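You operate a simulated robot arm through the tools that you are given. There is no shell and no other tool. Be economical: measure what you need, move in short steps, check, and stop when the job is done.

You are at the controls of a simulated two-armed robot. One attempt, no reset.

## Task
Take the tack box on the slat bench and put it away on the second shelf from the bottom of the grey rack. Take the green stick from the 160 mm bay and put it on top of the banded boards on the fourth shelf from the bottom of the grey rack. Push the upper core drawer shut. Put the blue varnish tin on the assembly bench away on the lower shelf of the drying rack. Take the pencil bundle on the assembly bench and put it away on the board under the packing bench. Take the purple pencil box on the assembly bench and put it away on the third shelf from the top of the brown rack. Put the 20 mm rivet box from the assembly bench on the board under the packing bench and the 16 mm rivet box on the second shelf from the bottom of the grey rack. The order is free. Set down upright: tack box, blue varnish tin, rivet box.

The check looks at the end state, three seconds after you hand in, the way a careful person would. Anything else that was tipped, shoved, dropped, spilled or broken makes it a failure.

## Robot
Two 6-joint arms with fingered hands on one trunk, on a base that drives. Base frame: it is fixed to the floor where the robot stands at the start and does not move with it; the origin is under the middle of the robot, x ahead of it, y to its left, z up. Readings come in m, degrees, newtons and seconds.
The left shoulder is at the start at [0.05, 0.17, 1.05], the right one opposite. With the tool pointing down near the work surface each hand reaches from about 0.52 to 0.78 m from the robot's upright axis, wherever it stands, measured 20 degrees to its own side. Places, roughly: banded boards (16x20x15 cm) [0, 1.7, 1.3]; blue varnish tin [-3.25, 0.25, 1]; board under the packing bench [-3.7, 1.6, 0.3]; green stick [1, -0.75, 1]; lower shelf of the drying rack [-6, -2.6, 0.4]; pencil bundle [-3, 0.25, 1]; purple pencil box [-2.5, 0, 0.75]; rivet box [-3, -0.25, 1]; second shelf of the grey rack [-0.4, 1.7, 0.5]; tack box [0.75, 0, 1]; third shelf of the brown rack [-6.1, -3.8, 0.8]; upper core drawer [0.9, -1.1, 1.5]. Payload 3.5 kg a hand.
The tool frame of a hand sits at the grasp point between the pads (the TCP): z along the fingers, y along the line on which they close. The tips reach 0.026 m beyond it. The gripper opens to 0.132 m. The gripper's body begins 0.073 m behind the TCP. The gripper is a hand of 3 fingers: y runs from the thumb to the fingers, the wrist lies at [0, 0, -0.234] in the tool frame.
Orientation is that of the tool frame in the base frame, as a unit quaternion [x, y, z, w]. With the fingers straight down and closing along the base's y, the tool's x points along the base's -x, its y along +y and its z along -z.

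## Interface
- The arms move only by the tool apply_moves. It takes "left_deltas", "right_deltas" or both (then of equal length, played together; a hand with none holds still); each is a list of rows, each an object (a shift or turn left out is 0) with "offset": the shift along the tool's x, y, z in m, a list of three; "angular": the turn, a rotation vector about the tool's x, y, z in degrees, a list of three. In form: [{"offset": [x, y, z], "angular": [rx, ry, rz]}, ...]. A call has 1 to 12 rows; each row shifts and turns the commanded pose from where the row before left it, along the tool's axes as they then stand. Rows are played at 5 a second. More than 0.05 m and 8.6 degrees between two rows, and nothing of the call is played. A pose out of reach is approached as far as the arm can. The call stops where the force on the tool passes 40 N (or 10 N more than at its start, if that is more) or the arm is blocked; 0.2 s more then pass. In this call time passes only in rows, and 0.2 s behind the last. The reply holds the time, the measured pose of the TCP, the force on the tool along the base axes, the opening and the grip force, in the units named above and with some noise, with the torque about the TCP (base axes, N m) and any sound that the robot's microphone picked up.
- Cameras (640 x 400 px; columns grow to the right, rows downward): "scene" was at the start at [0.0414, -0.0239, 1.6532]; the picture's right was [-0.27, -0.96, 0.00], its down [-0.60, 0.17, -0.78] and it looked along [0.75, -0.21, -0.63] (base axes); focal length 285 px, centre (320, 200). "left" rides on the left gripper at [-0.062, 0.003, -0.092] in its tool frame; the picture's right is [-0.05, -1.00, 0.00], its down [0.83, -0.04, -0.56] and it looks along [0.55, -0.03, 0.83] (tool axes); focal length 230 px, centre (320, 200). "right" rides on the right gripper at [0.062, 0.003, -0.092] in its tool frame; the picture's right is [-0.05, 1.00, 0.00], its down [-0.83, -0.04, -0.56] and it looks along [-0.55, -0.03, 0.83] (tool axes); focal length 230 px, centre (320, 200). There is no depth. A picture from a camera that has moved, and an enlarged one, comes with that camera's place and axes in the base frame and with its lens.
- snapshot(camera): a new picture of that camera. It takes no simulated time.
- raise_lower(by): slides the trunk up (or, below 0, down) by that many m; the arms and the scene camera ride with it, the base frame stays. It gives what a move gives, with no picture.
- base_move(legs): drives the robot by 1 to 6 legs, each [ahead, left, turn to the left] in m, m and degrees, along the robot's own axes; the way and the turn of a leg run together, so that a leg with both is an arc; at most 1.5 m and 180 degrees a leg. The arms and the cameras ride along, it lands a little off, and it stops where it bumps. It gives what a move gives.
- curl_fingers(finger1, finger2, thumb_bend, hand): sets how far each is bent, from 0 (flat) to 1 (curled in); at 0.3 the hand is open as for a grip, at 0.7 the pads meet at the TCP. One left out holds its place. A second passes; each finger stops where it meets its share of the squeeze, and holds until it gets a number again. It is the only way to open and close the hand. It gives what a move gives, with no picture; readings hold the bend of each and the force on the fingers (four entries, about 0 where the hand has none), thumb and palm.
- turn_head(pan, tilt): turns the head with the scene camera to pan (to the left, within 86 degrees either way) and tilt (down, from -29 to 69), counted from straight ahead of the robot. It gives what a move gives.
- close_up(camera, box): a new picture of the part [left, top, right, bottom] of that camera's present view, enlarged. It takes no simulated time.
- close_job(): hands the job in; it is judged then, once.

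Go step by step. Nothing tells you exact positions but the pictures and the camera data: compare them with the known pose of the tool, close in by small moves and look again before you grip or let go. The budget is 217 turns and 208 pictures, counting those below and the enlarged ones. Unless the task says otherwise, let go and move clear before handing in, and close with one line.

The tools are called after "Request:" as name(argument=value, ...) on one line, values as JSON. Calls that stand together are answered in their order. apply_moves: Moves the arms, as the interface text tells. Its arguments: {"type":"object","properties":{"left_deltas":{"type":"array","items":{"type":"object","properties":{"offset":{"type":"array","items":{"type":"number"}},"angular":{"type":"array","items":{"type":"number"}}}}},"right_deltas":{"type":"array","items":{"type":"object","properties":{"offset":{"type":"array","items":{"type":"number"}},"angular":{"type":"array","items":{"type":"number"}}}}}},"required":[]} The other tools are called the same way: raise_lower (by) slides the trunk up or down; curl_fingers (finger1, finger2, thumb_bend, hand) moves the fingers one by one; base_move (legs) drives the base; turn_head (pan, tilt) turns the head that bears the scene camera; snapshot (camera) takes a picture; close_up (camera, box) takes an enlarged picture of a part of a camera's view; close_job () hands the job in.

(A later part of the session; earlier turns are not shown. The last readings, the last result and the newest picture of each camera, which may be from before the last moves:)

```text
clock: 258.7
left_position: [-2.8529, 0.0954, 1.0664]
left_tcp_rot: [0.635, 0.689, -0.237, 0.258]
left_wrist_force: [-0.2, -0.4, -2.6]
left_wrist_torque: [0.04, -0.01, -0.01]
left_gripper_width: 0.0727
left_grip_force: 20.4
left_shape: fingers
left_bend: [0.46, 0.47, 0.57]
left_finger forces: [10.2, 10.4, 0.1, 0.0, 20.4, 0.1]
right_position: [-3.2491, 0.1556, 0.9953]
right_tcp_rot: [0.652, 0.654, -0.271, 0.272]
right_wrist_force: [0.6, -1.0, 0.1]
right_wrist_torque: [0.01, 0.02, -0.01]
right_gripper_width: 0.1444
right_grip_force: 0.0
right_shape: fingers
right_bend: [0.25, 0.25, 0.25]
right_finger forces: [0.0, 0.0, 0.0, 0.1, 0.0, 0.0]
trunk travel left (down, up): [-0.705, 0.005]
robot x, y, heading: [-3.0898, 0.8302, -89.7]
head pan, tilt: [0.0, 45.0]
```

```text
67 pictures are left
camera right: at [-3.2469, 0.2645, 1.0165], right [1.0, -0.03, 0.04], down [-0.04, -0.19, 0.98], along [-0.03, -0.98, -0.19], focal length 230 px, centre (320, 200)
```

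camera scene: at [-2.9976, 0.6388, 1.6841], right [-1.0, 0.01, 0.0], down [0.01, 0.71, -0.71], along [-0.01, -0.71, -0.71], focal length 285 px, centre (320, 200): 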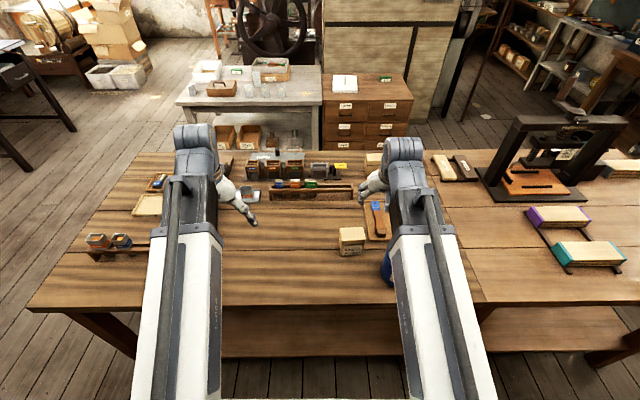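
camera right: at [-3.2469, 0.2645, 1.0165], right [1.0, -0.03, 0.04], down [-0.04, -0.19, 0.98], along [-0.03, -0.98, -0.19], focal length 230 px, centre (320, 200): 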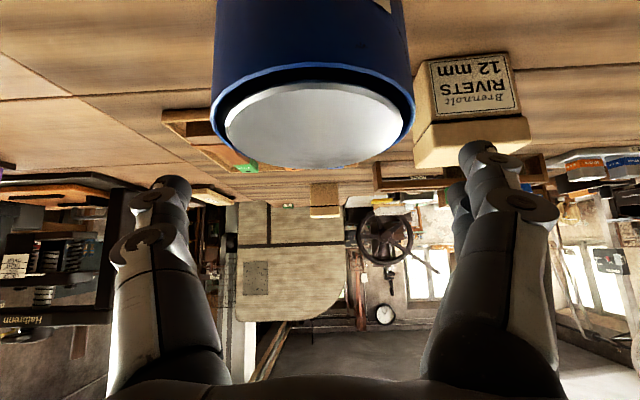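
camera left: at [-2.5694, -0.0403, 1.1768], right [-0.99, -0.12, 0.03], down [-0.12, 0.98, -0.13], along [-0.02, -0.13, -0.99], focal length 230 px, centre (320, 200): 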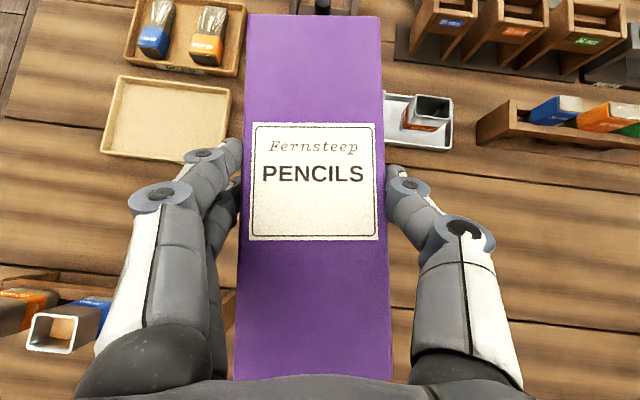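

Request:
apply_moves(right_deltas=[{"offset": [0.0165, -0.001, 0.0165]}, {"offset": [0.0165, -0.001, 0.0165]}, {"offset": [0.0165, -0.001, 0.0165]}])

Request:
curl_fingers(hand="right", finger1=0.65, finger2=0.65, thumb_bend=0.65)

Request:
snapshot(camera="right")

```text
clock: 259.5
left_position: [-2.8524, 0.0945, 1.0655]
left_tcp_rot: [0.636, 0.688, -0.238, 0.257]
left_wrist_force: [0.1, 0.0, -2.0]
left_wrist_torque: [0.03, -0.01, 0.01]
left_gripper_width: 0.0726
left_grip_force: 20.8
left_shape: fingers
left_bend: [0.46, 0.47, 0.57]
left_finger forces: [10.3, 10.6, 0.0, 0.1, 20.3, 0.1]
right_position: [-3.2524, 0.1562, 0.9261]
right_tcp_rot: [0.653, 0.654, -0.271, 0.271]
right_wrist_force: [0.2, -0.4, -0.5]
right_wrist_torque: [0.0, -0.02, -0.03]
right_gripper_width: 0.1448
right_grip_force: 0.1
right_shape: fingers
right_bend: [0.25, 0.25, 0.25]
right_finger forces: [0.0, 0.0, 0.1, 0.1, 0.0, 0.0]
trunk travel left (down, up): [-0.705, 0.005]
robot x, y, heading: [-3.0872, 0.8333, -89.8]
head pan, tilt: [0.0, 45.0]
```

```text
clock: 260.5
left_position: [-2.8536, 0.0945, 1.0656]
left_tcp_rot: [0.636, 0.688, -0.239, 0.257]
left_wrist_force: [0.2, 0.6, -1.6]
left_wrist_torque: [0.04, 0.03, -0.03]
left_gripper_width: 0.0723
left_grip_force: 20.2
left_shape: fingers
left_bend: [0.46, 0.47, 0.57]
left_finger forces: [10.2, 10.4, 0.0, 0.0, 20.3, 0.0]
right_position: [-3.2512, 0.1552, 0.9249]
right_tcp_rot: [0.653, 0.654, -0.27, 0.271]
right_wrist_force: [-1.2, 0.6, -0.2]
right_wrist_torque: [0.0, -0.12, 0.01]
right_gripper_width: 0.0961
right_grip_force: 31.3
right_shape: fingers
right_bend: [0.41, 0.57, 0.55]
right_finger forces: [10.4, 20.8, 0.0, 0.0, 31.3, 0.0]
trunk travel left (down, up): [-0.705, 0.005]
robot x, y, heading: [-3.09, 0.8291, -89.6]
head pan, tilt: [0.0, 45.0]
```

```text
66 pictures are left
camera right: at [-3.2501, 0.2637, 0.9461], right [1.0, -0.03, 0.04], down [-0.04, -0.19, 0.98], along [-0.03, -0.98, -0.19], focal length 230 px, centre (320, 200)
```

right: 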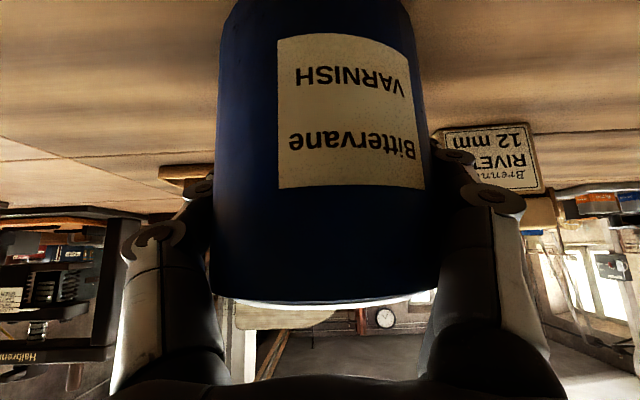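

Request:
apply_moves(right_deltas=[{"offset": [-0.0145, 0, -0.0145]}, {"offset": [-0.025, 0, -0.025]}, {"offset": [-0.025, 0, -0.025]}, {"offset": [-0.025, 0, -0.025]}])

Request:
snapshot(camera="scene")

```text
clock: 261.5
left_position: [-2.852, 0.0943, 1.0672]
left_tcp_rot: [0.636, 0.688, -0.237, 0.257]
left_wrist_force: [0.2, -0.3, -2.1]
left_wrist_torque: [0.04, 0.03, 0.0]
left_gripper_width: 0.0724
left_grip_force: 21.3
left_shape: fingers
left_bend: [0.46, 0.47, 0.57]
left_finger forces: [10.2, 10.6, 0.0, 0.0, 20.4, 0.0]
right_position: [-3.2521, 0.1565, 1.0514]
right_tcp_rot: [0.652, 0.654, -0.27, 0.272]
right_wrist_force: [-0.1, 0.2, -7.4]
right_wrist_torque: [0.03, 0.04, 0.0]
right_gripper_width: 0.096
right_grip_force: 31.3
right_shape: fingers
right_bend: [0.41, 0.57, 0.55]
right_finger forces: [10.7, 20.9, 0.1, 0.0, 30.9, 0.0]
trunk travel left (down, up): [-0.705, 0.005]
robot x, y, heading: [-3.0899, 0.8286, -90.0]
head pan, tilt: [0.0, 45.0]
```

```text
65 pictures are left
camera scene: at [-3.0892, 0.7855, 1.684], right [-1.0, 0.0, 0.0], down [0.0, 0.71, -0.71], along [0.0, -0.71, -0.71], focal length 285 px, centre (320, 200)
```

scene: 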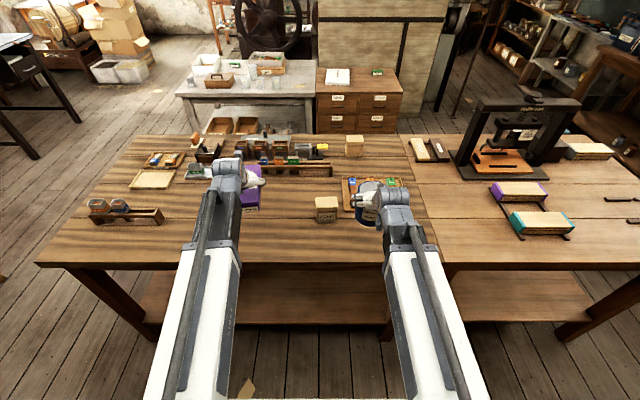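

Both items are held. I turn toward −x and drive to the west end of the aisle to see the drying and brown racks.

Request:
base_move(legs=[[0, 0, -90], [1.5, 0.08, 0], [0.35, 0, 0]])

Request:
turn_head(pan=60, tilt=20)

Request:
snapshot(camera="scene")

```text
refused: leg 2 is longer than a leg can be; nothing moved
```

```text
clock: 262.8
left_position: [-2.8541, 0.095, 1.0646]
left_tcp_rot: [0.635, 0.688, -0.238, 0.258]
left_wrist_force: [-0.2, -0.5, -1.8]
left_wrist_torque: [0.03, 0.04, 0.01]
left_gripper_width: 0.0724
left_grip_force: 20.8
left_shape: fingers
left_bend: [0.46, 0.47, 0.57]
left_finger forces: [10.2, 10.6, 0.1, 0.0, 20.5, 0.1]
right_position: [-3.252, 0.1552, 1.0519]
right_tcp_rot: [0.652, 0.654, -0.27, 0.272]
right_wrist_force: [-0.5, 0.2, -8.6]
right_wrist_torque: [-0.01, 0.02, -0.02]
right_gripper_width: 0.096
right_grip_force: 31.7
right_shape: fingers
right_bend: [0.41, 0.57, 0.55]
right_finger forces: [10.7, 20.9, 0.0, 0.0, 31.0, 0.0]
trunk travel left (down, up): [-0.705, 0.005]
robot x, y, heading: [-3.0898, 0.826, -90.0]
head pan, tilt: [60.0, 20.0]
```

```text
64 pictures are left
camera scene: at [-3.0088, 0.8201, 1.7227], right [-0.5, -0.87, 0.0], down [-0.3, 0.17, -0.94], along [0.81, -0.47, -0.34], focal length 285 px, centre (320, 200)
```

scene: 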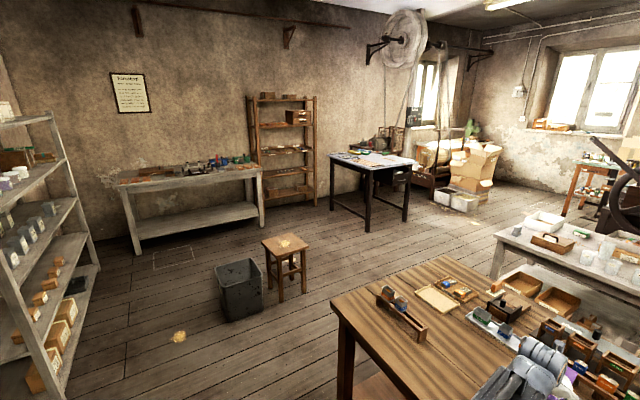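

Request:
base_move(legs=[[0, 0, -90], [1.4, 0.08, 0], [0.45, 0, 0]])

Request:
snapshot(camera="scene")

```text
clock: 275.9
left_position: [-5.6543, 0.4611, 1.0653]
left_tcp_rot: [0.936, 0.047, -0.35, 0.017]
left_wrist_force: [0.3, -0.2, -1.9]
left_wrist_torque: [0.0, -0.02, 0.0]
left_gripper_width: 0.0725
left_grip_force: 19.8
left_shape: fingers
left_bend: [0.46, 0.47, 0.57]
left_finger forces: [10.0, 10.4, 0.1, 0.0, 20.2, 0.1]
right_position: [-5.6001, 0.8613, 1.0509]
right_tcp_rot: [0.924, 0.011, -0.383, 0.005]
right_wrist_force: [-0.3, -0.2, -8.0]
right_wrist_torque: [0.04, -0.02, 0.0]
right_gripper_width: 0.0961
right_grip_force: 30.0
right_shape: fingers
right_bend: [0.41, 0.57, 0.55]
right_finger forces: [11.3, 19.2, 0.0, 0.0, 30.0, 0.0]
trunk travel left (down, up): [-0.705, 0.005]
robot x, y, heading: [-4.9212, 0.7134, -178.5]
head pan, tilt: [60.0, 20.0]
```

```text
63 pictures are left
camera scene: at [-4.9323, 0.6308, 1.7227], right [-0.88, 0.48, 0.0], down [0.17, 0.3, -0.94], along [-0.45, -0.82, -0.34], focal length 285 px, centre (320, 200)
```

scene: 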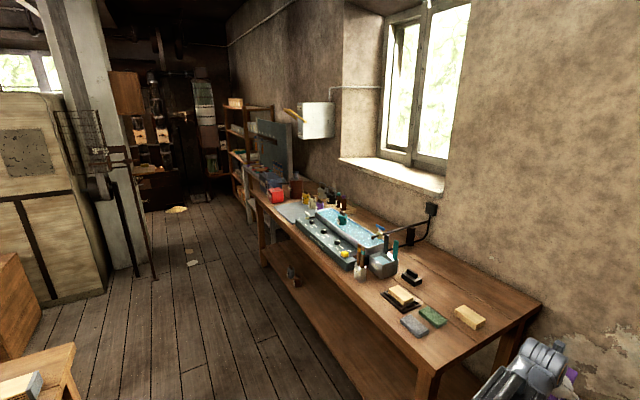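

West corridor is clear between the sharpening bench (front x ≈ −5.5) and the kiln. I turn south and advance toward the racks.

Request:
base_move(legs=[[0, 0, 88.5], [1.4, -0.05, 0], [0.7, 0, 0]])

Request:
turn_head(pan=-30, tilt=25)

Request:
snapshot(camera="scene")

```text
clock: 290.0
left_position: [-4.7427, -2.1088, 1.0648]
left_tcp_rot: [0.636, 0.688, -0.238, 0.257]
left_wrist_force: [0.1, 0.1, -1.7]
left_wrist_torque: [0.02, 0.0, -0.02]
left_gripper_width: 0.0727
left_grip_force: 19.6
left_shape: fingers
left_bend: [0.46, 0.47, 0.57]
left_finger forces: [9.7, 10.1, 0.0, 0.1, 19.9, 0.1]
right_position: [-5.1427, -2.046, 1.0523]
right_tcp_rot: [0.653, 0.654, -0.27, 0.272]
right_wrist_force: [0.2, -0.2, -7.5]
right_wrist_torque: [0.03, -0.01, -0.02]
right_gripper_width: 0.0962
right_grip_force: 29.0
right_shape: fingers
right_bend: [0.41, 0.57, 0.55]
right_finger forces: [11.7, 17.6, 0.0, 0.0, 28.9, 0.0]
trunk travel left (down, up): [-0.705, 0.005]
robot x, y, heading: [-4.9752, -1.3773, -90.0]
head pan, tilt: [60.0, 20.0]
```

```text
clock: 291.6
left_position: [-4.743, -2.1083, 1.0653]
left_tcp_rot: [0.637, 0.687, -0.237, 0.257]
left_wrist_force: [-0.2, 0.0, -1.3]
left_wrist_torque: [0.05, 0.01, -0.01]
left_gripper_width: 0.0724
left_grip_force: 20.2
left_shape: fingers
left_bend: [0.46, 0.47, 0.57]
left_finger forces: [9.7, 10.2, 0.0, 0.0, 19.9, 0.0]
right_position: [-5.1422, -2.046, 1.0515]
right_tcp_rot: [0.653, 0.653, -0.27, 0.272]
right_wrist_force: [-0.6, 0.8, -8.3]
right_wrist_torque: [0.06, 0.02, 0.0]
right_gripper_width: 0.096
right_grip_force: 29.2
right_shape: fingers
right_bend: [0.41, 0.57, 0.55]
right_finger forces: [11.6, 17.6, 0.0, 0.1, 28.9, 0.1]
trunk travel left (down, up): [-0.705, 0.005]
robot x, y, heading: [-4.9776, -1.3738, -90.1]
head pan, tilt: [-30.0, 25.0]
```

```text
62 pictures are left
camera scene: at [-5.0242, -1.415, 1.7146], right [-0.87, 0.5, 0.0], down [0.21, 0.37, -0.91], along [-0.45, -0.79, -0.42], focal length 285 px, centre (320, 200)
```

scene: 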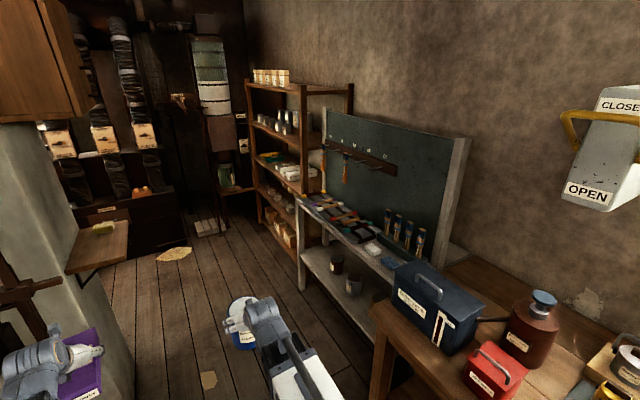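

The drying rack (two shelves, pegboard back; front x ≈ −5.8, y −3.1…−2.2) has tins on its lower shelf. I retract the left arm a bit, go on south and turn to face it.

Request:
apply_moves(left_deltas=[{"offset": [0.033, 0, -0.028]}, {"offset": [0.033, 0, -0.028]}, {"offset": [0.033, 0, -0.028]}])

Request:
base_move(legs=[[0.98, 0, 0], [0, 0, -90]])

Request:
turn_head(pan=10, tilt=42)

Request:
snapshot(camera="scene")

```text
clock: 292.4
left_position: [-4.751, -1.9985, 1.0651]
left_tcp_rot: [0.637, 0.688, -0.237, 0.256]
left_wrist_force: [0.1, 0.1, -1.5]
left_wrist_torque: [0.05, 0.0, -0.04]
left_gripper_width: 0.0723
left_grip_force: 19.7
left_shape: fingers
left_bend: [0.46, 0.47, 0.57]
left_finger forces: [9.7, 10.3, 0.1, 0.1, 19.9, 0.1]
left hand out of reach, approached as far as the arm can: row 3
right_position: [-5.1428, -2.0462, 1.0507]
right_tcp_rot: [0.653, 0.653, -0.271, 0.271]
right_wrist_force: [-0.2, -0.4, -8.5]
right_wrist_torque: [0.03, 0.03, 0.0]
right_gripper_width: 0.0957
right_grip_force: 29.0
right_shape: fingers
right_bend: [0.41, 0.57, 0.55]
right_finger forces: [11.6, 17.6, 0.0, 0.1, 28.7, 0.1]
trunk travel left (down, up): [-0.705, 0.005]
robot x, y, heading: [-4.977, -1.3724, -90.0]
head pan, tilt: [-30.0, 25.0]
```

```text
clock: 296.6
left_position: [-4.7318, -2.8124, 1.07]
left_tcp_rot: [0.626, 0.694, -0.239, 0.262]
left_wrist_force: [-0.8, 0.5, -1.3]
left_wrist_torque: [0.03, 0.01, 0.0]
left_gripper_width: 0.0723
left_grip_force: 19.7
left_shape: fingers
left_bend: [0.46, 0.47, 0.57]
left_finger forces: [9.7, 9.9, 0.0, 0.0, 19.3, 0.0]
right_position: [-5.1264, -2.8656, 1.0587]
right_tcp_rot: [0.647, 0.657, -0.271, 0.276]
right_wrist_force: [-0.1, 0.0, -7.0]
right_wrist_torque: [0.03, 0.0, -0.04]
right_gripper_width: 0.0961
right_grip_force: 29.3
right_shape: fingers
right_bend: [0.41, 0.57, 0.55]
right_finger forces: [11.6, 17.8, 0.1, 0.0, 28.9, 0.0]
trunk travel left (down, up): [-0.705, 0.005]
robot x, y, heading: [-4.9748, -2.2017, -88.8]
head pan, tilt: [-30.0, 25.0]
stopped in leg 1: the robot was blocked; the commanded pose is now the measured one
```

```text
clock: 297.6
left_position: [-4.7342, -2.8134, 1.0725]
left_tcp_rot: [0.627, 0.692, -0.241, 0.263]
left_wrist_force: [0.2, 0.6, -2.1]
left_wrist_torque: [0.05, 0.03, -0.01]
left_gripper_width: 0.0723
left_grip_force: 20.1
left_shape: fingers
left_bend: [0.46, 0.47, 0.57]
left_finger forces: [9.8, 9.8, 0.0, 0.0, 19.5, 0.0]
right_position: [-5.1278, -2.8663, 1.0608]
right_tcp_rot: [0.647, 0.656, -0.274, 0.277]
right_wrist_force: [0.6, -0.4, -8.0]
right_wrist_torque: [0.06, 0.02, -0.02]
right_gripper_width: 0.0958
right_grip_force: 29.0
right_shape: fingers
right_bend: [0.41, 0.57, 0.55]
right_finger forces: [11.5, 17.7, 0.1, 0.1, 28.9, 0.0]
trunk travel left (down, up): [-0.705, 0.005]
robot x, y, heading: [-4.9702, -2.2066, -89.4]
head pan, tilt: [10.0, 42.0]
```

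```text
61 pictures are left
camera scene: at [-4.9575, -2.2263, 1.6888], right [-0.98, -0.19, 0.0], down [-0.13, 0.65, -0.75], along [0.14, -0.74, -0.66], focal length 285 px, centre (320, 200)
```

scene: 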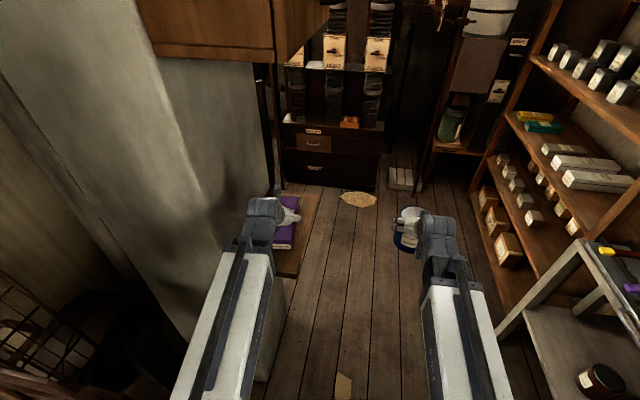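

I brushed the pillar on the left side. I ease back, shift right, go on a bit and turn in two steps toward the drying rack.

Request:
base_move(legs=[[-0.05, 0, 0], [0, -0.13, -0.6], [0.38, 0, 0], [0, 0, -45], [-0.12, 0, 0], [0, 0, -45]])

Request:
snapshot(camera="scene")

```text
clock: 301.8
left_position: [-4.8814, -3.1595, 1.0648]
left_tcp_rot: [0.639, 0.686, -0.238, 0.255]
left_wrist_force: [0.0, 0.7, -2.2]
left_wrist_torque: [-0.01, 0.01, -0.03]
left_gripper_width: 0.072
left_grip_force: 19.9
left_shape: fingers
left_bend: [0.46, 0.47, 0.57]
left_finger forces: [9.6, 9.8, 0.0, 0.0, 19.4, 0.0]
right_position: [-5.2773, -3.1997, 1.049]
right_tcp_rot: [0.658, 0.65, -0.269, 0.268]
right_wrist_force: [-0.4, -0.4, -8.4]
right_wrist_torque: [0.02, 0.01, 0.05]
right_gripper_width: 0.0957
right_grip_force: 28.7
right_shape: fingers
right_bend: [0.4, 0.57, 0.56]
right_finger forces: [11.5, 17.7, 0.0, 0.1, 28.7, 0.0]
trunk travel left (down, up): [-0.705, 0.005]
robot x, y, heading: [-5.1047, -2.5309, -90.6]
head pan, tilt: [10.0, 42.0]
stopped in leg 4: the robot was blocked; the commanded pose is now the measured one
```

```text
60 pictures are left
camera scene: at [-5.0901, -2.5766, 1.6886], right [-0.99, -0.16, 0.0], down [-0.11, 0.66, -0.74], along [0.12, -0.73, -0.67], focal length 285 px, centre (320, 200)
```

scene: 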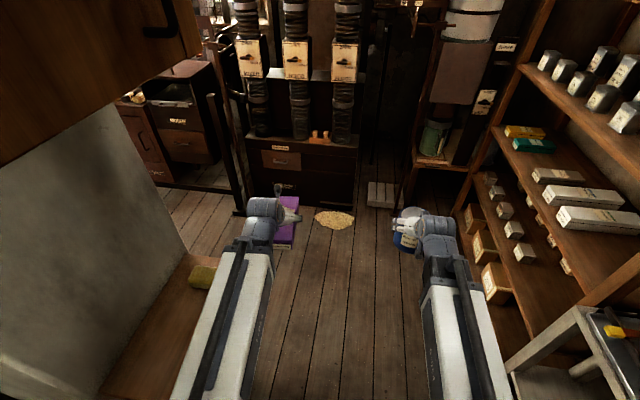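

The turn is blocked by the wall shelf on the left. I go back north, lift both hands well above the table items, turn there and then sidestep to the drying rack.

Request:
base_move(legs=[[-0.8, 0, 0.6], [0, 0.1, 0]])

Request:
apply_moves(right_deltas=[{"offset": [-0.025, 0, -0.025]}, {"offset": [-0.025, 0, -0.025]}, {"offset": [-0.025, 0, -0.025]}, {"offset": [-0.025, 0, -0.025]}], left_deltas=[{"offset": [-0.0227, 0, -0.0266]}, {"offset": [-0.0227, 0, -0.0266]}, {"offset": [-0.0227, 0, -0.0266]}, {"offset": [-0.0227, 0, -0.0266]}])

Request:
base_move(legs=[[0, 0, -90]])

Request:
turn_head(pan=20, tilt=42)

Request:
snapshot(camera="scene")

```text
clock: 306.9
left_position: [-4.7661, -2.3499, 1.0641]
left_tcp_rot: [0.635, 0.689, -0.237, 0.256]
left_wrist_force: [-0.2, 0.1, -0.7]
left_wrist_torque: [0.03, 0.03, -0.03]
left_gripper_width: 0.0722
left_grip_force: 19.3
left_shape: fingers
left_bend: [0.46, 0.47, 0.57]
left_finger forces: [9.3, 9.7, 0.1, 0.0, 19.0, 0.0]
right_position: [-5.1616, -2.3951, 1.0501]
right_tcp_rot: [0.655, 0.652, -0.27, 0.269]
right_wrist_force: [0.5, 0.2, -7.9]
right_wrist_torque: [0.04, 0.02, -0.05]
right_gripper_width: 0.0959
right_grip_force: 28.7
right_shape: fingers
right_bend: [0.4, 0.57, 0.56]
right_finger forces: [11.6, 17.8, 0.1, 0.0, 28.4, 0.0]
trunk travel left (down, up): [-0.705, 0.005]
robot x, y, heading: [-4.9973, -1.7239, -90.3]
head pan, tilt: [10.0, 42.0]
```

```text
clock: 307.9
left_position: [-4.7685, -2.3487, 1.2042]
left_tcp_rot: [0.636, 0.689, -0.237, 0.256]
left_wrist_force: [-0.6, -0.3, -2.2]
left_wrist_torque: [-0.01, 0.03, 0.01]
left_gripper_width: 0.0725
left_grip_force: 19.2
left_shape: fingers
left_bend: [0.46, 0.47, 0.57]
left_finger forces: [9.3, 9.8, 0.0, 0.0, 19.1, 0.0]
right_position: [-5.1632, -2.3947, 1.191]
right_tcp_rot: [0.655, 0.652, -0.27, 0.269]
right_wrist_force: [-0.1, 1.4, -7.3]
right_wrist_torque: [0.01, 0.0, 0.03]
right_gripper_width: 0.0956
right_grip_force: 28.4
right_shape: fingers
right_bend: [0.4, 0.57, 0.56]
right_finger forces: [11.7, 17.5, 0.0, 0.0, 28.5, 0.0]
trunk travel left (down, up): [-0.705, 0.005]
robot x, y, heading: [-4.9962, -1.7215, -90.1]
head pan, tilt: [10.0, 42.0]
```

```text
clock: 312.1
left_position: [-5.6157, -1.9563, 1.2055]
left_tcp_rot: [0.936, 0.041, -0.349, 0.016]
left_wrist_force: [0.2, 0.3, -2.0]
left_wrist_torque: [0.01, -0.02, 0.0]
left_gripper_width: 0.0723
left_grip_force: 19.3
left_shape: fingers
left_bend: [0.46, 0.47, 0.57]
left_finger forces: [9.3, 9.7, 0.0, 0.1, 19.0, 0.1]
right_position: [-5.6664, -1.5601, 1.1917]
right_tcp_rot: [0.924, 0.002, -0.383, 0.001]
right_wrist_force: [-0.2, -0.1, -7.0]
right_wrist_torque: [0.03, -0.05, -0.02]
right_gripper_width: 0.0957
right_grip_force: 27.5
right_shape: fingers
right_bend: [0.4, 0.56, 0.56]
right_finger forces: [11.9, 16.1, 0.1, 0.1, 27.5, 0.0]
trunk travel left (down, up): [-0.705, 0.005]
robot x, y, heading: [-4.9916, -1.7224, -179.8]
head pan, tilt: [10.0, 42.0]
```

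```text
clock: 312.8
left_position: [-5.6164, -1.9562, 1.2049]
left_tcp_rot: [0.936, 0.041, -0.348, 0.015]
left_wrist_force: [0.1, -0.3, -1.6]
left_wrist_torque: [0.01, -0.01, 0.01]
left_gripper_width: 0.0722
left_grip_force: 19.2
left_shape: fingers
left_bend: [0.46, 0.47, 0.57]
left_finger forces: [9.4, 9.8, 0.0, 0.0, 19.0, 0.0]
right_position: [-5.6669, -1.5615, 1.1904]
right_tcp_rot: [0.925, 0.002, -0.381, 0.002]
right_wrist_force: [0.6, 0.8, -8.0]
right_wrist_torque: [0.03, -0.01, 0.0]
right_gripper_width: 0.0955
right_grip_force: 27.6
right_shape: fingers
right_bend: [0.4, 0.56, 0.56]
right_finger forces: [11.9, 15.9, 0.0, 0.0, 27.6, 0.0]
trunk travel left (down, up): [-0.705, 0.005]
robot x, y, heading: [-4.9926, -1.7214, -180.0]
head pan, tilt: [20.0, 42.0]
```

```text
59 pictures are left
camera scene: at [-5.0352, -1.7533, 1.6883], right [-0.35, 0.94, 0.0], down [0.63, 0.23, -0.74], along [-0.7, -0.26, -0.67], focal length 285 px, centre (320, 200)
```

scene: 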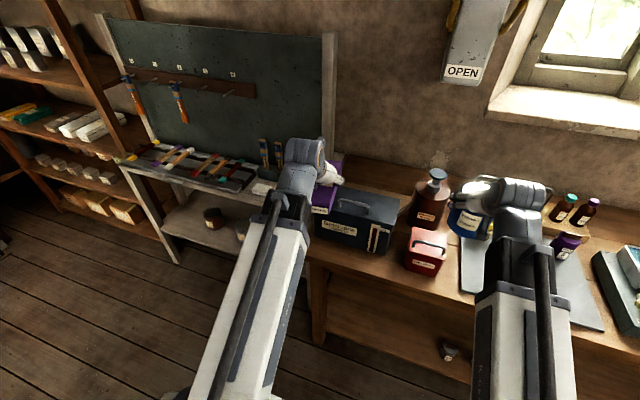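

Request:
base_move(legs=[[0, 0.8, 0]])

Request:
turn_head(pan=-5, tilt=50)

Request:
snapshot(camera="scene")

```text
clock: 317.1
left_position: [-5.6089, -2.7538, 1.2047]
left_tcp_rot: [0.936, 0.044, -0.349, 0.017]
left_wrist_force: [0.5, 0.7, -1.5]
left_wrist_torque: [-0.02, -0.03, 0.01]
left_gripper_width: 0.0724
left_grip_force: 19.1
left_shape: fingers
left_bend: [0.46, 0.47, 0.57]
left_finger forces: [9.3, 9.7, 0.1, 0.0, 19.0, 0.1]
right_position: [-5.6612, -2.3608, 1.1919]
right_tcp_rot: [0.924, 0.004, -0.382, 0.001]
right_wrist_force: [0.3, -0.3, -7.7]
right_wrist_torque: [0.05, -0.03, 0.0]
right_gripper_width: 0.0958
right_grip_force: 28.1
right_shape: fingers
right_bend: [0.4, 0.56, 0.56]
right_finger forces: [11.9, 15.9, 0.1, 0.1, 27.4, 0.1]
trunk travel left (down, up): [-0.705, 0.005]
robot x, y, heading: [-4.9853, -2.5208, -179.1]
head pan, tilt: [20.0, 42.0]
```

```text
clock: 317.9
left_position: [-5.609, -2.7551, 1.204]
left_tcp_rot: [0.936, 0.043, -0.349, 0.016]
left_wrist_force: [0.4, 0.2, -2.2]
left_wrist_torque: [0.06, -0.01, 0.01]
left_gripper_width: 0.0722
left_grip_force: 19.2
left_shape: fingers
left_bend: [0.46, 0.47, 0.57]
left_finger forces: [9.4, 9.6, 0.0, 0.0, 19.0, 0.0]
right_position: [-5.6611, -2.36, 1.1913]
right_tcp_rot: [0.924, 0.005, -0.381, 0.002]
right_wrist_force: [-0.1, 0.2, -6.3]
right_wrist_torque: [0.02, -0.04, -0.02]
right_gripper_width: 0.0957
right_grip_force: 27.6
right_shape: fingers
right_bend: [0.4, 0.56, 0.56]
right_finger forces: [11.9, 16.0, 0.0, 0.0, 27.5, 0.0]
trunk travel left (down, up): [-0.705, 0.005]
robot x, y, heading: [-4.989, -2.5203, -179.5]
head pan, tilt: [-5.0, 50.0]
```

```text
58 pictures are left
camera scene: at [-5.0277, -2.5132, 1.6771], right [0.08, 1.0, 0.0], down [0.76, -0.06, -0.64], along [-0.64, 0.05, -0.77], focal length 285 px, centre (320, 200)
```

scene: 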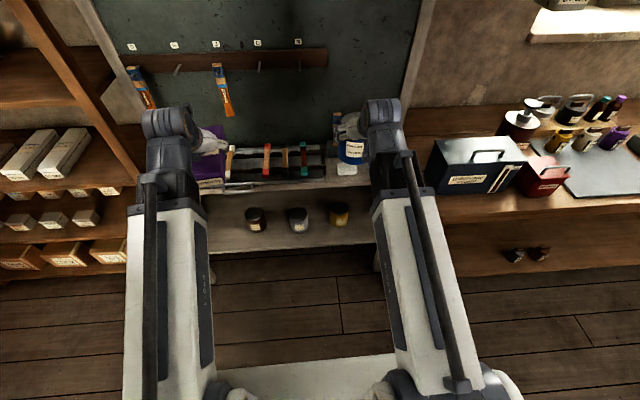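

The lower shelf has three tins in a back row (front edges x ≈ −5.93); the shelf front is x ≈ −5.77. I will set the blue tin in front, staggered at y ≈ −2.455. I sidestep 9 cm and lower the trunk.

Request:
base_move(legs=[[0, 0.095, -0.5]])

Request:
raise_lower(by=-0.4)

Request:
raise_lower(by=-0.24)

Request:
turn_head(pan=-5, tilt=38)

Request:
snapshot(camera="scene")

Request:
snapshot(camera="left")

```text
clock: 319.0
left_position: [-5.6079, -2.794, 1.2065]
left_tcp_rot: [0.936, 0.043, -0.349, 0.021]
left_wrist_force: [-0.4, 0.6, -1.2]
left_wrist_torque: [0.01, -0.03, 0.0]
left_gripper_width: 0.0724
left_grip_force: 19.3
left_shape: fingers
left_bend: [0.46, 0.47, 0.58]
left_finger forces: [9.4, 9.7, 0.1, 0.0, 19.1, 0.1]
right_position: [-5.6601, -2.4014, 1.1886]
right_tcp_rot: [0.925, 0.004, -0.379, 0.008]
right_wrist_force: [0.2, 0.4, -7.5]
right_wrist_torque: [0.06, -0.04, 0.01]
right_gripper_width: 0.0956
right_grip_force: 27.7
right_shape: fingers
right_bend: [0.4, 0.56, 0.56]
right_finger forces: [11.3, 17.0, 0.0, 0.0, 27.9, 0.0]
trunk travel left (down, up): [-0.705, 0.005]
robot x, y, heading: [-4.9929, -2.5717, -179.2]
head pan, tilt: [-5.0, 50.0]
stopped in leg 1: the robot was blocked; the commanded pose is now the measured one
```

```text
clock: 322.8
left_position: [-5.6106, -2.7975, 0.8068]
left_tcp_rot: [0.936, 0.041, -0.348, 0.022]
left_wrist_force: [-1.2, 0.6, -1.0]
left_wrist_torque: [0.0, -0.05, 0.0]
left_gripper_width: 0.072
left_grip_force: 19.0
left_shape: fingers
left_bend: [0.46, 0.47, 0.58]
left_finger forces: [9.3, 9.7, 0.0, 0.0, 19.1, 0.0]
right_position: [-5.6615, -2.4046, 0.7874]
right_tcp_rot: [0.925, 0.001, -0.379, 0.008]
right_wrist_force: [-0.1, 0.3, -7.9]
right_wrist_torque: [0.04, -0.02, 0.02]
right_gripper_width: 0.0957
right_grip_force: 28.5
right_shape: fingers
right_bend: [0.4, 0.56, 0.56]
right_finger forces: [11.5, 16.5, 0.1, 0.0, 27.8, 0.0]
trunk travel left (down, up): [-0.305, 0.405]
robot x, y, heading: [-4.9898, -2.5696, -179.3]
head pan, tilt: [-5.0, 50.0]
```

```text
clock: 325.3
left_position: [-5.6106, -2.8013, 0.5663]
left_tcp_rot: [0.936, 0.041, -0.349, 0.023]
left_wrist_force: [-0.5, -0.5, -1.7]
left_wrist_torque: [0.02, -0.05, 0.01]
left_gripper_width: 0.0722
left_grip_force: 19.4
left_shape: fingers
left_bend: [0.46, 0.47, 0.58]
left_finger forces: [9.3, 9.8, 0.1, 0.0, 19.2, 0.0]
right_position: [-5.6613, -2.4075, 0.5484]
right_tcp_rot: [0.925, 0.002, -0.38, 0.01]
right_wrist_force: [0.2, -0.1, -8.7]
right_wrist_torque: [0.03, -0.03, 0.0]
right_gripper_width: 0.0956
right_grip_force: 27.6
right_shape: fingers
right_bend: [0.4, 0.56, 0.56]
right_finger forces: [11.7, 16.4, 0.0, 0.1, 27.7, 0.0]
trunk travel left (down, up): [-0.065, 0.645]
robot x, y, heading: [-4.9876, -2.5721, -179.8]
head pan, tilt: [-5.0, 50.0]
```

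```text
clock: 326.0
left_position: [-5.6099, -2.8016, 0.5671]
left_tcp_rot: [0.936, 0.041, -0.348, 0.023]
left_wrist_force: [-0.5, -0.4, -2.0]
left_wrist_torque: [0.01, 0.0, -0.01]
left_gripper_width: 0.0721
left_grip_force: 19.4
left_shape: fingers
left_bend: [0.46, 0.47, 0.58]
left_finger forces: [9.3, 9.7, 0.1, 0.1, 19.2, 0.0]
right_position: [-5.6621, -2.4069, 0.5473]
right_tcp_rot: [0.925, 0.002, -0.38, 0.009]
right_wrist_force: [-0.3, -0.3, -7.6]
right_wrist_torque: [0.05, -0.08, 0.0]
right_gripper_width: 0.0957
right_grip_force: 28.2
right_shape: fingers
right_bend: [0.4, 0.56, 0.56]
right_finger forces: [11.6, 16.3, 0.1, 0.0, 27.5, 0.0]
trunk travel left (down, up): [-0.065, 0.645]
robot x, y, heading: [-4.9896, -2.5725, -179.5]
head pan, tilt: [-5.0, 38.0]
```

```text
57 pictures are left
camera scene: at [-5.0381, -2.5518, 1.0537], right [0.08, 1.0, -0.01], down [0.62, -0.06, -0.79], along [-0.78, 0.05, -0.62], focal length 285 px, centre (320, 200)
```

scene: 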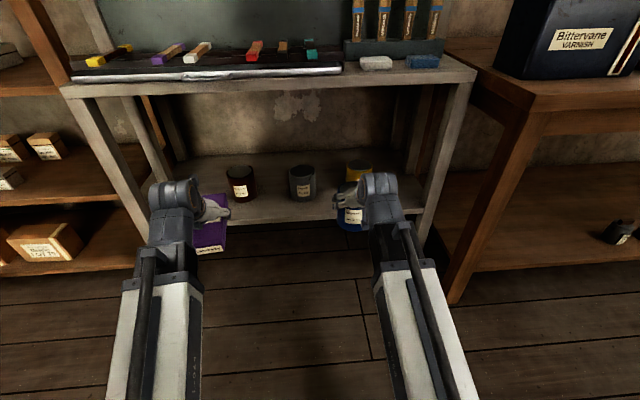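

```text
56 pictures are left
camera left: at [-5.5959, -2.8024, 0.6771], right [-0.13, 0.99, 0.02], down [0.98, 0.13, -0.12], along [-0.13, 0.0, -0.99], focal length 230 px, centre (320, 200)
```

left: 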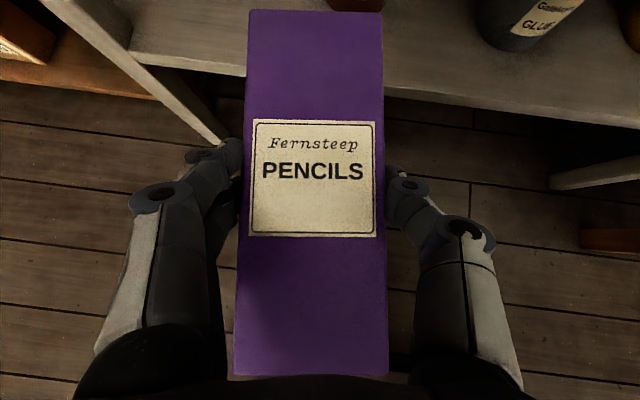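

Request:
close_up(camera="scene", box=[200, 140, 440, 260])

Request:
snapshot(camera="right")

```text
2.67 times, centred on (320, 200) of scene
camera zoom: at [-5.0381, -2.5518, 1.0537], right [0.08, 1.0, -0.01], down [0.62, -0.06, -0.79], along [-0.78, 0.05, -0.62], focal length 760 px, centre (320, 200)
```

zoom: 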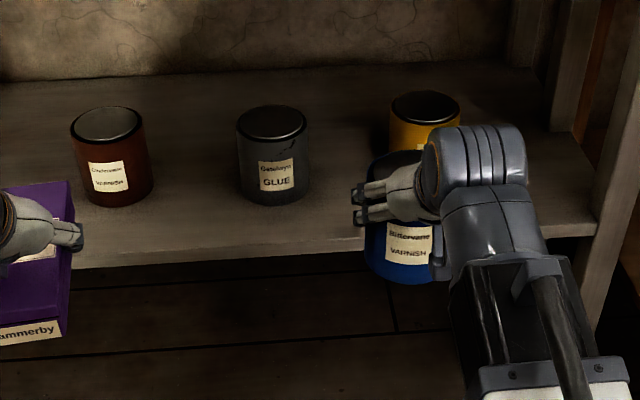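

```text
54 pictures are left
camera right: at [-5.5537, -2.4093, 0.5694], right [-0.03, -1.0, 0.05], down [-0.2, 0.06, 0.98], along [-0.98, 0.01, -0.2], focal length 230 px, centre (320, 200)
```

right: 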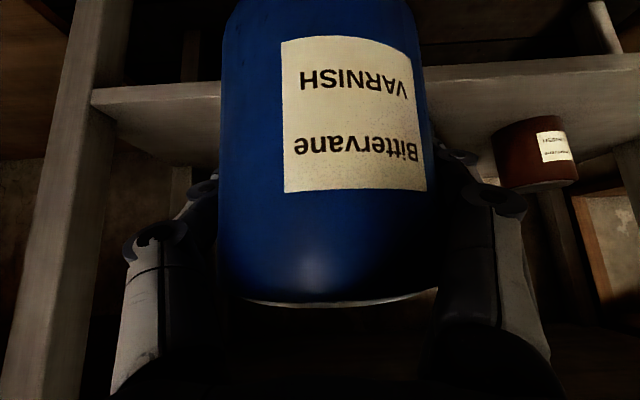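

The free spot with finger room is at the left end, y ≈ −2.96. With the trunk now low I should fit under the wall shelf behind me, so I sidestep further left.

Request:
base_move(legs=[[0.02, 0.15, 0], [0, 0.4, 0]])

Request:
snapshot(camera="scene")

```text
clock: 326.7
left_position: [-5.6096, -2.8011, 0.5651]
left_tcp_rot: [0.936, 0.044, -0.348, 0.021]
left_wrist_force: [-0.1, -0.1, -3.1]
left_wrist_torque: [0.02, -0.05, 0.0]
left_gripper_width: 0.0722
left_grip_force: 19.4
left_shape: fingers
left_bend: [0.46, 0.47, 0.58]
left_finger forces: [9.2, 9.9, 0.0, 0.0, 19.1, 0.1]
right_position: [-5.6608, -2.4087, 0.5474]
right_tcp_rot: [0.926, 0.005, -0.377, 0.008]
right_wrist_force: [0.1, -0.7, -8.4]
right_wrist_torque: [0.03, 0.0, 0.01]
right_gripper_width: 0.0956
right_grip_force: 27.9
right_shape: fingers
right_bend: [0.4, 0.56, 0.56]
right_finger forces: [11.7, 16.4, 0.1, 0.0, 27.6, 0.1]
trunk travel left (down, up): [-0.065, 0.645]
robot x, y, heading: [-4.9896, -2.5692, -179.4]
head pan, tilt: [-5.0, 38.0]
stopped in leg 1: the robot was blocked; the commanded pose is now the measured one
```

```text
53 pictures are left
camera scene: at [-5.0386, -2.5531, 1.0544], right [0.07, 1.0, -0.01], down [0.62, -0.05, -0.79], along [-0.78, 0.05, -0.62], focal length 285 px, centre (320, 200)
```

scene: 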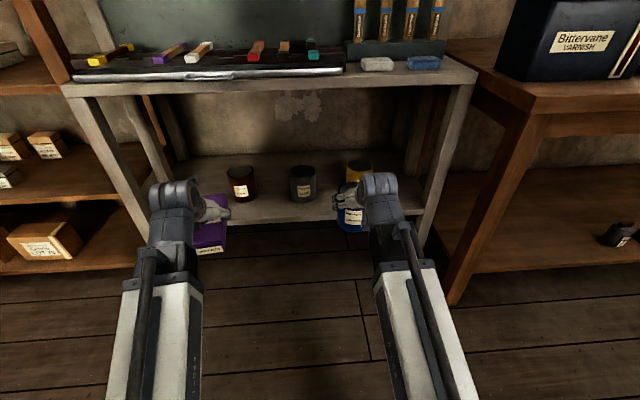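

Still blocked by the pillar behind. Instead I will approach that spot diagonally: step north a little, turn 45° toward south-west, then drive in between the brown tin and the left leg.

Request:
base_move(legs=[[0, -0.15, 0], [0.05, 0, 0], [0, 0, 45]])

Request:
turn_head(pan=0, tilt=38)

Request:
snapshot(camera="scene")

```text
clock: 330.7
left_position: [-5.3101, -3.0255, 0.563]
left_tcp_rot: [0.848, 0.4, -0.315, 0.149]
left_wrist_force: [-0.7, 0.5, -2.2]
left_wrist_torque: [0.02, -0.01, -0.02]
left_gripper_width: 0.0725
left_grip_force: 18.9
left_shape: fingers
left_bend: [0.46, 0.47, 0.58]
left_finger forces: [9.1, 9.7, 0.0, 0.1, 18.8, 0.0]
right_position: [-5.6255, -2.7842, 0.5496]
right_tcp_rot: [0.852, 0.361, -0.349, 0.148]
right_wrist_force: [-0.3, -0.4, -8.1]
right_wrist_torque: [0.03, 0.0, -0.01]
right_gripper_width: 0.0955
right_grip_force: 27.2
right_shape: fingers
right_bend: [0.4, 0.56, 0.57]
right_finger forces: [11.7, 15.5, 0.1, 0.0, 26.6, 0.1]
trunk travel left (down, up): [-0.065, 0.645]
robot x, y, heading: [-5.044, -2.4208, -134.1]
head pan, tilt: [-5.0, 38.0]
```

```text
clock: 331.3
left_position: [-5.31, -3.0246, 0.5629]
left_tcp_rot: [0.847, 0.399, -0.316, 0.148]
left_wrist_force: [-0.1, -0.5, -1.8]
left_wrist_torque: [0.02, 0.0, 0.01]
left_gripper_width: 0.0724
left_grip_force: 19.0
left_shape: fingers
left_bend: [0.46, 0.47, 0.58]
left_finger forces: [9.0, 9.7, 0.0, 0.0, 18.9, 0.0]
right_position: [-5.6265, -2.7859, 0.5493]
right_tcp_rot: [0.852, 0.361, -0.349, 0.149]
right_wrist_force: [0.1, -0.1, -7.2]
right_wrist_torque: [0.06, 0.0, -0.01]
right_gripper_width: 0.0957
right_grip_force: 27.1
right_shape: fingers
right_bend: [0.4, 0.56, 0.57]
right_finger forces: [11.7, 15.5, 0.0, 0.1, 26.6, 0.0]
trunk travel left (down, up): [-0.065, 0.645]
robot x, y, heading: [-5.0409, -2.4183, -134.4]
head pan, tilt: [0.0, 38.0]
```

```text
52 pictures are left
camera scene: at [-5.0747, -2.4541, 1.0542], right [-0.72, 0.7, 0.0], down [0.43, 0.44, -0.79], along [-0.55, -0.57, -0.62], focal length 285 px, centre (320, 200)
```

scene: 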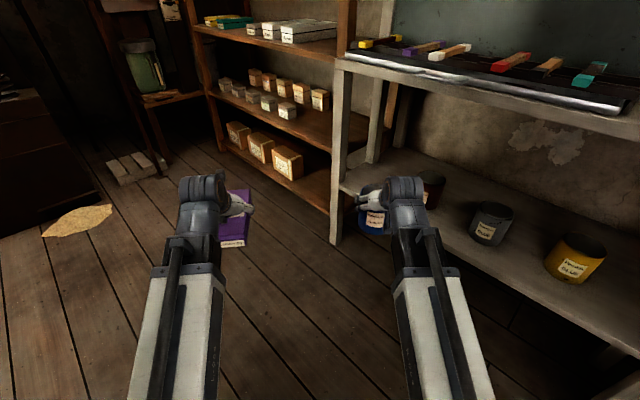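

Request:
base_move(legs=[[0, -0.042, 0], [0.16, 0, 0]])

Request:
close_up(camera="scene", box=[300, 120, 500, 260])

Request:
snapshot(camera="right")

```text
clock: 333.2
left_position: [-5.452, -3.1131, 0.5641]
left_tcp_rot: [0.848, 0.4, -0.316, 0.148]
left_wrist_force: [0.3, 0.4, -1.9]
left_wrist_torque: [0.02, 0.0, 0.0]
left_gripper_width: 0.0723
left_grip_force: 18.5
left_shape: fingers
left_bend: [0.46, 0.47, 0.58]
left_finger forces: [9.1, 9.7, 0.0, 0.1, 18.9, 0.0]
right_position: [-5.769, -2.8717, 0.5506]
right_tcp_rot: [0.852, 0.361, -0.349, 0.149]
right_wrist_force: [-0.2, -0.1, -8.6]
right_wrist_torque: [0.01, 0.02, 0.01]
right_gripper_width: 0.0955
right_grip_force: 27.0
right_shape: fingers
right_bend: [0.4, 0.56, 0.57]
right_finger forces: [11.7, 15.4, 0.1, 0.0, 26.6, 0.1]
trunk travel left (down, up): [-0.065, 0.645]
robot x, y, heading: [-5.182, -2.5069, -134.2]
head pan, tilt: [0.0, 38.0]
```

```text
2.86 times, centred on (400, 190) of scene
camera zoom: at [-5.2169, -2.5398, 1.0542], right [-0.72, 0.7, 0.0], down [0.43, 0.44, -0.79], along [-0.55, -0.57, -0.62], focal length 814 px, centre (91, 229)
```

zoom: 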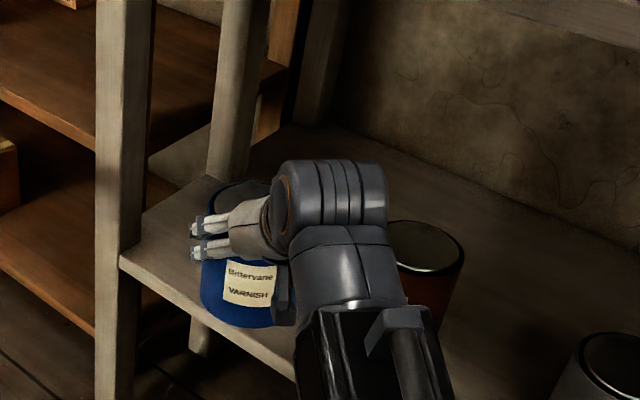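

```text
50 pictures are left
camera right: at [-5.6913, -2.7958, 0.5721], right [0.69, -0.72, 0.04], down [-0.17, -0.11, 0.98], along [-0.7, -0.68, -0.2], focal length 230 px, centre (320, 200)
```

right: 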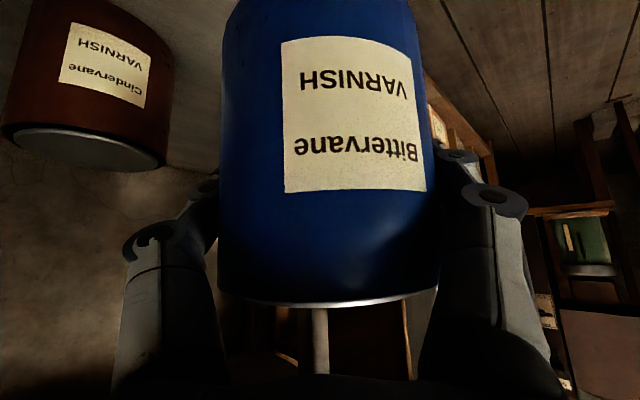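

Request:
base_move(legs=[[0.135, 0.007, 0]])

Request:
close_up(camera="scene", box=[300, 120, 500, 260])

Request:
snapshot(camera="right")

```text
clock: 334.5
left_position: [-5.542, -3.2134, 0.5633]
left_tcp_rot: [0.847, 0.4, -0.315, 0.148]
left_wrist_force: [-1.0, 0.5, -1.2]
left_wrist_torque: [0.01, -0.02, 0.0]
left_gripper_width: 0.0722
left_grip_force: 19.2
left_shape: fingers
left_bend: [0.46, 0.47, 0.58]
left_finger forces: [9.1, 9.7, 0.0, 0.0, 18.9, 0.1]
right_position: [-5.8571, -2.9733, 0.5502]
right_tcp_rot: [0.852, 0.36, -0.35, 0.149]
right_wrist_force: [0.4, 1.3, -7.9]
right_wrist_torque: [0.0, 0.0, -0.02]
right_gripper_width: 0.0955
right_grip_force: 26.9
right_shape: fingers
right_bend: [0.4, 0.56, 0.57]
right_finger forces: [11.7, 15.4, 0.0, 0.1, 26.4, 0.1]
trunk travel left (down, up): [-0.065, 0.645]
robot x, y, heading: [-5.2689, -2.6073, -134.0]
head pan, tilt: [0.0, 38.0]
```

```text
2.86 times, centred on (400, 190) of scene
camera zoom: at [-5.3062, -2.642, 1.0542], right [-0.72, 0.7, 0.0], down [0.43, 0.44, -0.79], along [-0.55, -0.57, -0.62], focal length 814 px, centre (91, 229)
```

zoom: 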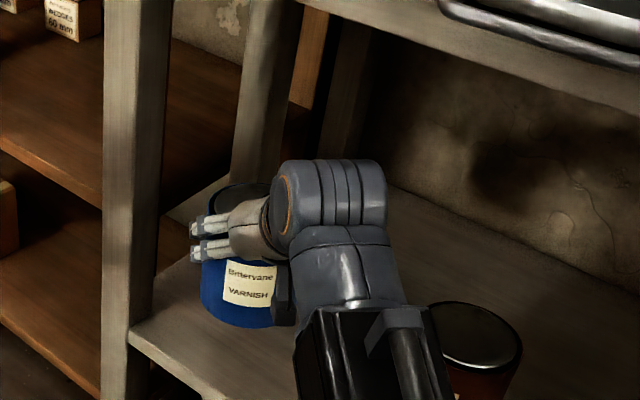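

```text
48 pictures are left
camera right: at [-5.7807, -2.8979, 0.572], right [0.69, -0.72, 0.04], down [-0.17, -0.11, 0.98], along [-0.7, -0.68, -0.2], focal length 230 px, centre (320, 200)
```

right: 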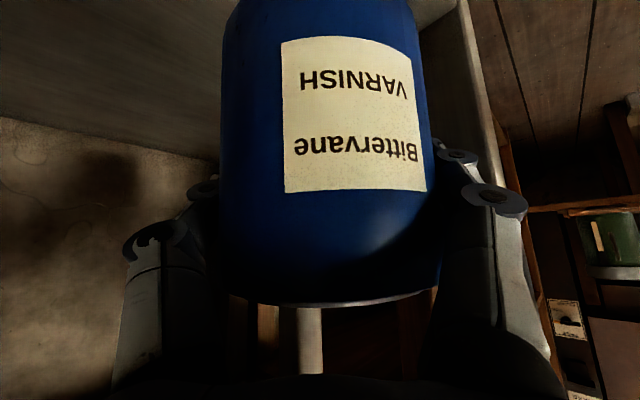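

Request:
apply_moves(right_deltas=[{"offset": [0.0213, 0, 0.0211]}, {"offset": [0.0142, 0, 0.0141]}, {"offset": [0.0036, 0, 0.0035]}, {"offset": [0.0018, 0, 0.0018]}])

```text
clock: 335.5
left_position: [-5.5422, -3.2139, 0.564]
left_tcp_rot: [0.847, 0.4, -0.316, 0.148]
left_wrist_force: [0.6, 0.1, -1.7]
left_wrist_torque: [-0.01, -0.02, -0.03]
left_gripper_width: 0.0723
left_grip_force: 19.3
left_shape: fingers
left_bend: [0.46, 0.47, 0.58]
left_finger forces: [9.1, 9.6, 0.1, 0.1, 19.0, 0.1]
right_position: [-5.8586, -2.9729, 0.4914]
right_tcp_rot: [0.852, 0.36, -0.349, 0.148]
right_wrist_force: [0.3, -0.5, -7.7]
right_wrist_torque: [0.03, -0.01, 0.01]
right_gripper_width: 0.0953
right_grip_force: 27.0
right_shape: fingers
right_bend: [0.4, 0.56, 0.57]
right_finger forces: [11.7, 15.4, 0.0, 0.1, 26.6, 0.1]
trunk travel left (down, up): [-0.065, 0.645]
robot x, y, heading: [-5.2757, -2.6054, -134.4]
head pan, tilt: [0.0, 38.0]
```

Request:
apply_moves(right_deltas=[{"offset": [0.0028, 0, 0.0028]}, {"offset": [0.0028, 0, 0.0028]}, {"offset": [0.0014, 0, 0.0014]}, {"offset": [0.0014, 0, 0.0014]}])

```text
clock: 336.5
left_position: [-5.5417, -3.2146, 0.5642]
left_tcp_rot: [0.847, 0.401, -0.316, 0.148]
left_wrist_force: [0.4, 0.2, -1.2]
left_wrist_torque: [0.01, 0.01, 0.0]
left_gripper_width: 0.0723
left_grip_force: 18.4
left_shape: fingers
left_bend: [0.46, 0.47, 0.58]
left_finger forces: [9.1, 9.7, 0.0, 0.0, 18.9, 0.1]
right_position: [-5.858, -2.9741, 0.4804]
right_tcp_rot: [0.852, 0.36, -0.35, 0.148]
right_wrist_force: [1.3, 0.9, -7.5]
right_wrist_torque: [0.02, 0.02, 0.01]
right_gripper_width: 0.0953
right_grip_force: 27.3
right_shape: fingers
right_bend: [0.4, 0.56, 0.57]
right_finger forces: [11.6, 15.3, 0.0, 0.0, 26.4, 0.0]
trunk travel left (down, up): [-0.065, 0.645]
robot x, y, heading: [-5.2743, -2.6074, -134.2]
head pan, tilt: [0.0, 38.0]
```

Request:
apply_moves(right_deltas=[{"offset": [0.0021, 0, 0.0021]}, {"offset": [0.0014, 0, 0.0014]}, {"offset": [0.0014, 0, 0.0014]}, {"offset": [0.0014, 0, 0.0014]}])

Request:
close_up(camera="scene", box=[300, 120, 500, 260])

```text
clock: 337.5
left_position: [-5.5413, -3.2144, 0.5635]
left_tcp_rot: [0.848, 0.4, -0.316, 0.147]
left_wrist_force: [-0.3, -0.3, -2.2]
left_wrist_torque: [0.03, -0.01, 0.01]
left_gripper_width: 0.0722
left_grip_force: 18.3
left_shape: fingers
left_bend: [0.46, 0.47, 0.58]
left_finger forces: [9.0, 9.7, 0.0, 0.0, 18.8, 0.0]
right_position: [-5.858, -2.9721, 0.4711]
right_tcp_rot: [0.852, 0.361, -0.349, 0.149]
right_wrist_force: [0.3, 0.0, -8.0]
right_wrist_torque: [0.03, 0.03, 0.01]
right_gripper_width: 0.0957
right_grip_force: 26.9
right_shape: fingers
right_bend: [0.4, 0.56, 0.57]
right_finger forces: [11.8, 15.4, 0.0, 0.0, 26.6, 0.1]
trunk travel left (down, up): [-0.065, 0.645]
robot x, y, heading: [-5.2724, -2.6085, -134.1]
head pan, tilt: [0.0, 38.0]
```

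```text
2.86 times, centred on (400, 190) of scene
camera zoom: at [-5.3062, -2.642, 1.0542], right [-0.72, 0.7, 0.0], down [0.43, 0.44, -0.79], along [-0.55, -0.57, -0.62], focal length 814 px, centre (91, 229)
```

zoom: 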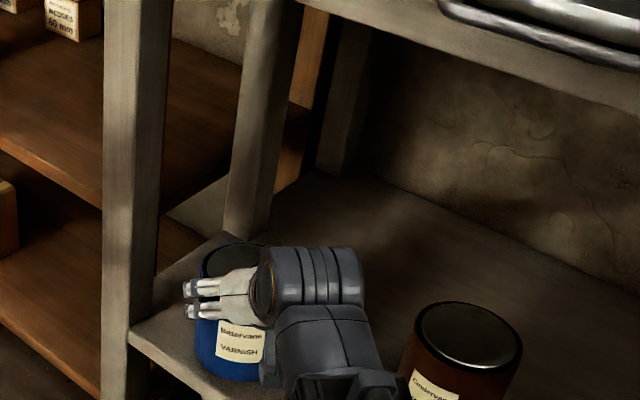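

Request:
apply_moves(right_deltas=[{"offset": [0.0014, 0, 0.0014]}, {"offset": [0.0014, 0, 0.0014]}, {"offset": [0.0014, 0, 0.0014]}])

```text
clock: 338.3
left_position: [-5.5433, -3.2142, 0.565]
left_tcp_rot: [0.848, 0.4, -0.316, 0.148]
left_wrist_force: [0.1, 0.7, -1.3]
left_wrist_torque: [0.01, -0.02, -0.05]
left_gripper_width: 0.072
left_grip_force: 18.3
left_shape: fingers
left_bend: [0.46, 0.47, 0.58]
left_finger forces: [9.1, 9.8, 0.1, 0.1, 18.9, 0.0]
right_position: [-5.8563, -2.9727, 0.4656]
right_tcp_rot: [0.852, 0.361, -0.348, 0.149]
right_wrist_force: [-0.4, 0.1, -7.4]
right_wrist_torque: [0.02, 0.0, -0.02]
right_gripper_width: 0.0956
right_grip_force: 26.5
right_shape: fingers
right_bend: [0.4, 0.56, 0.57]
right_finger forces: [11.7, 15.4, 0.0, 0.1, 26.5, 0.0]
trunk travel left (down, up): [-0.065, 0.645]
robot x, y, heading: [-5.271, -2.6106, -134.2]
head pan, tilt: [0.0, 38.0]
```

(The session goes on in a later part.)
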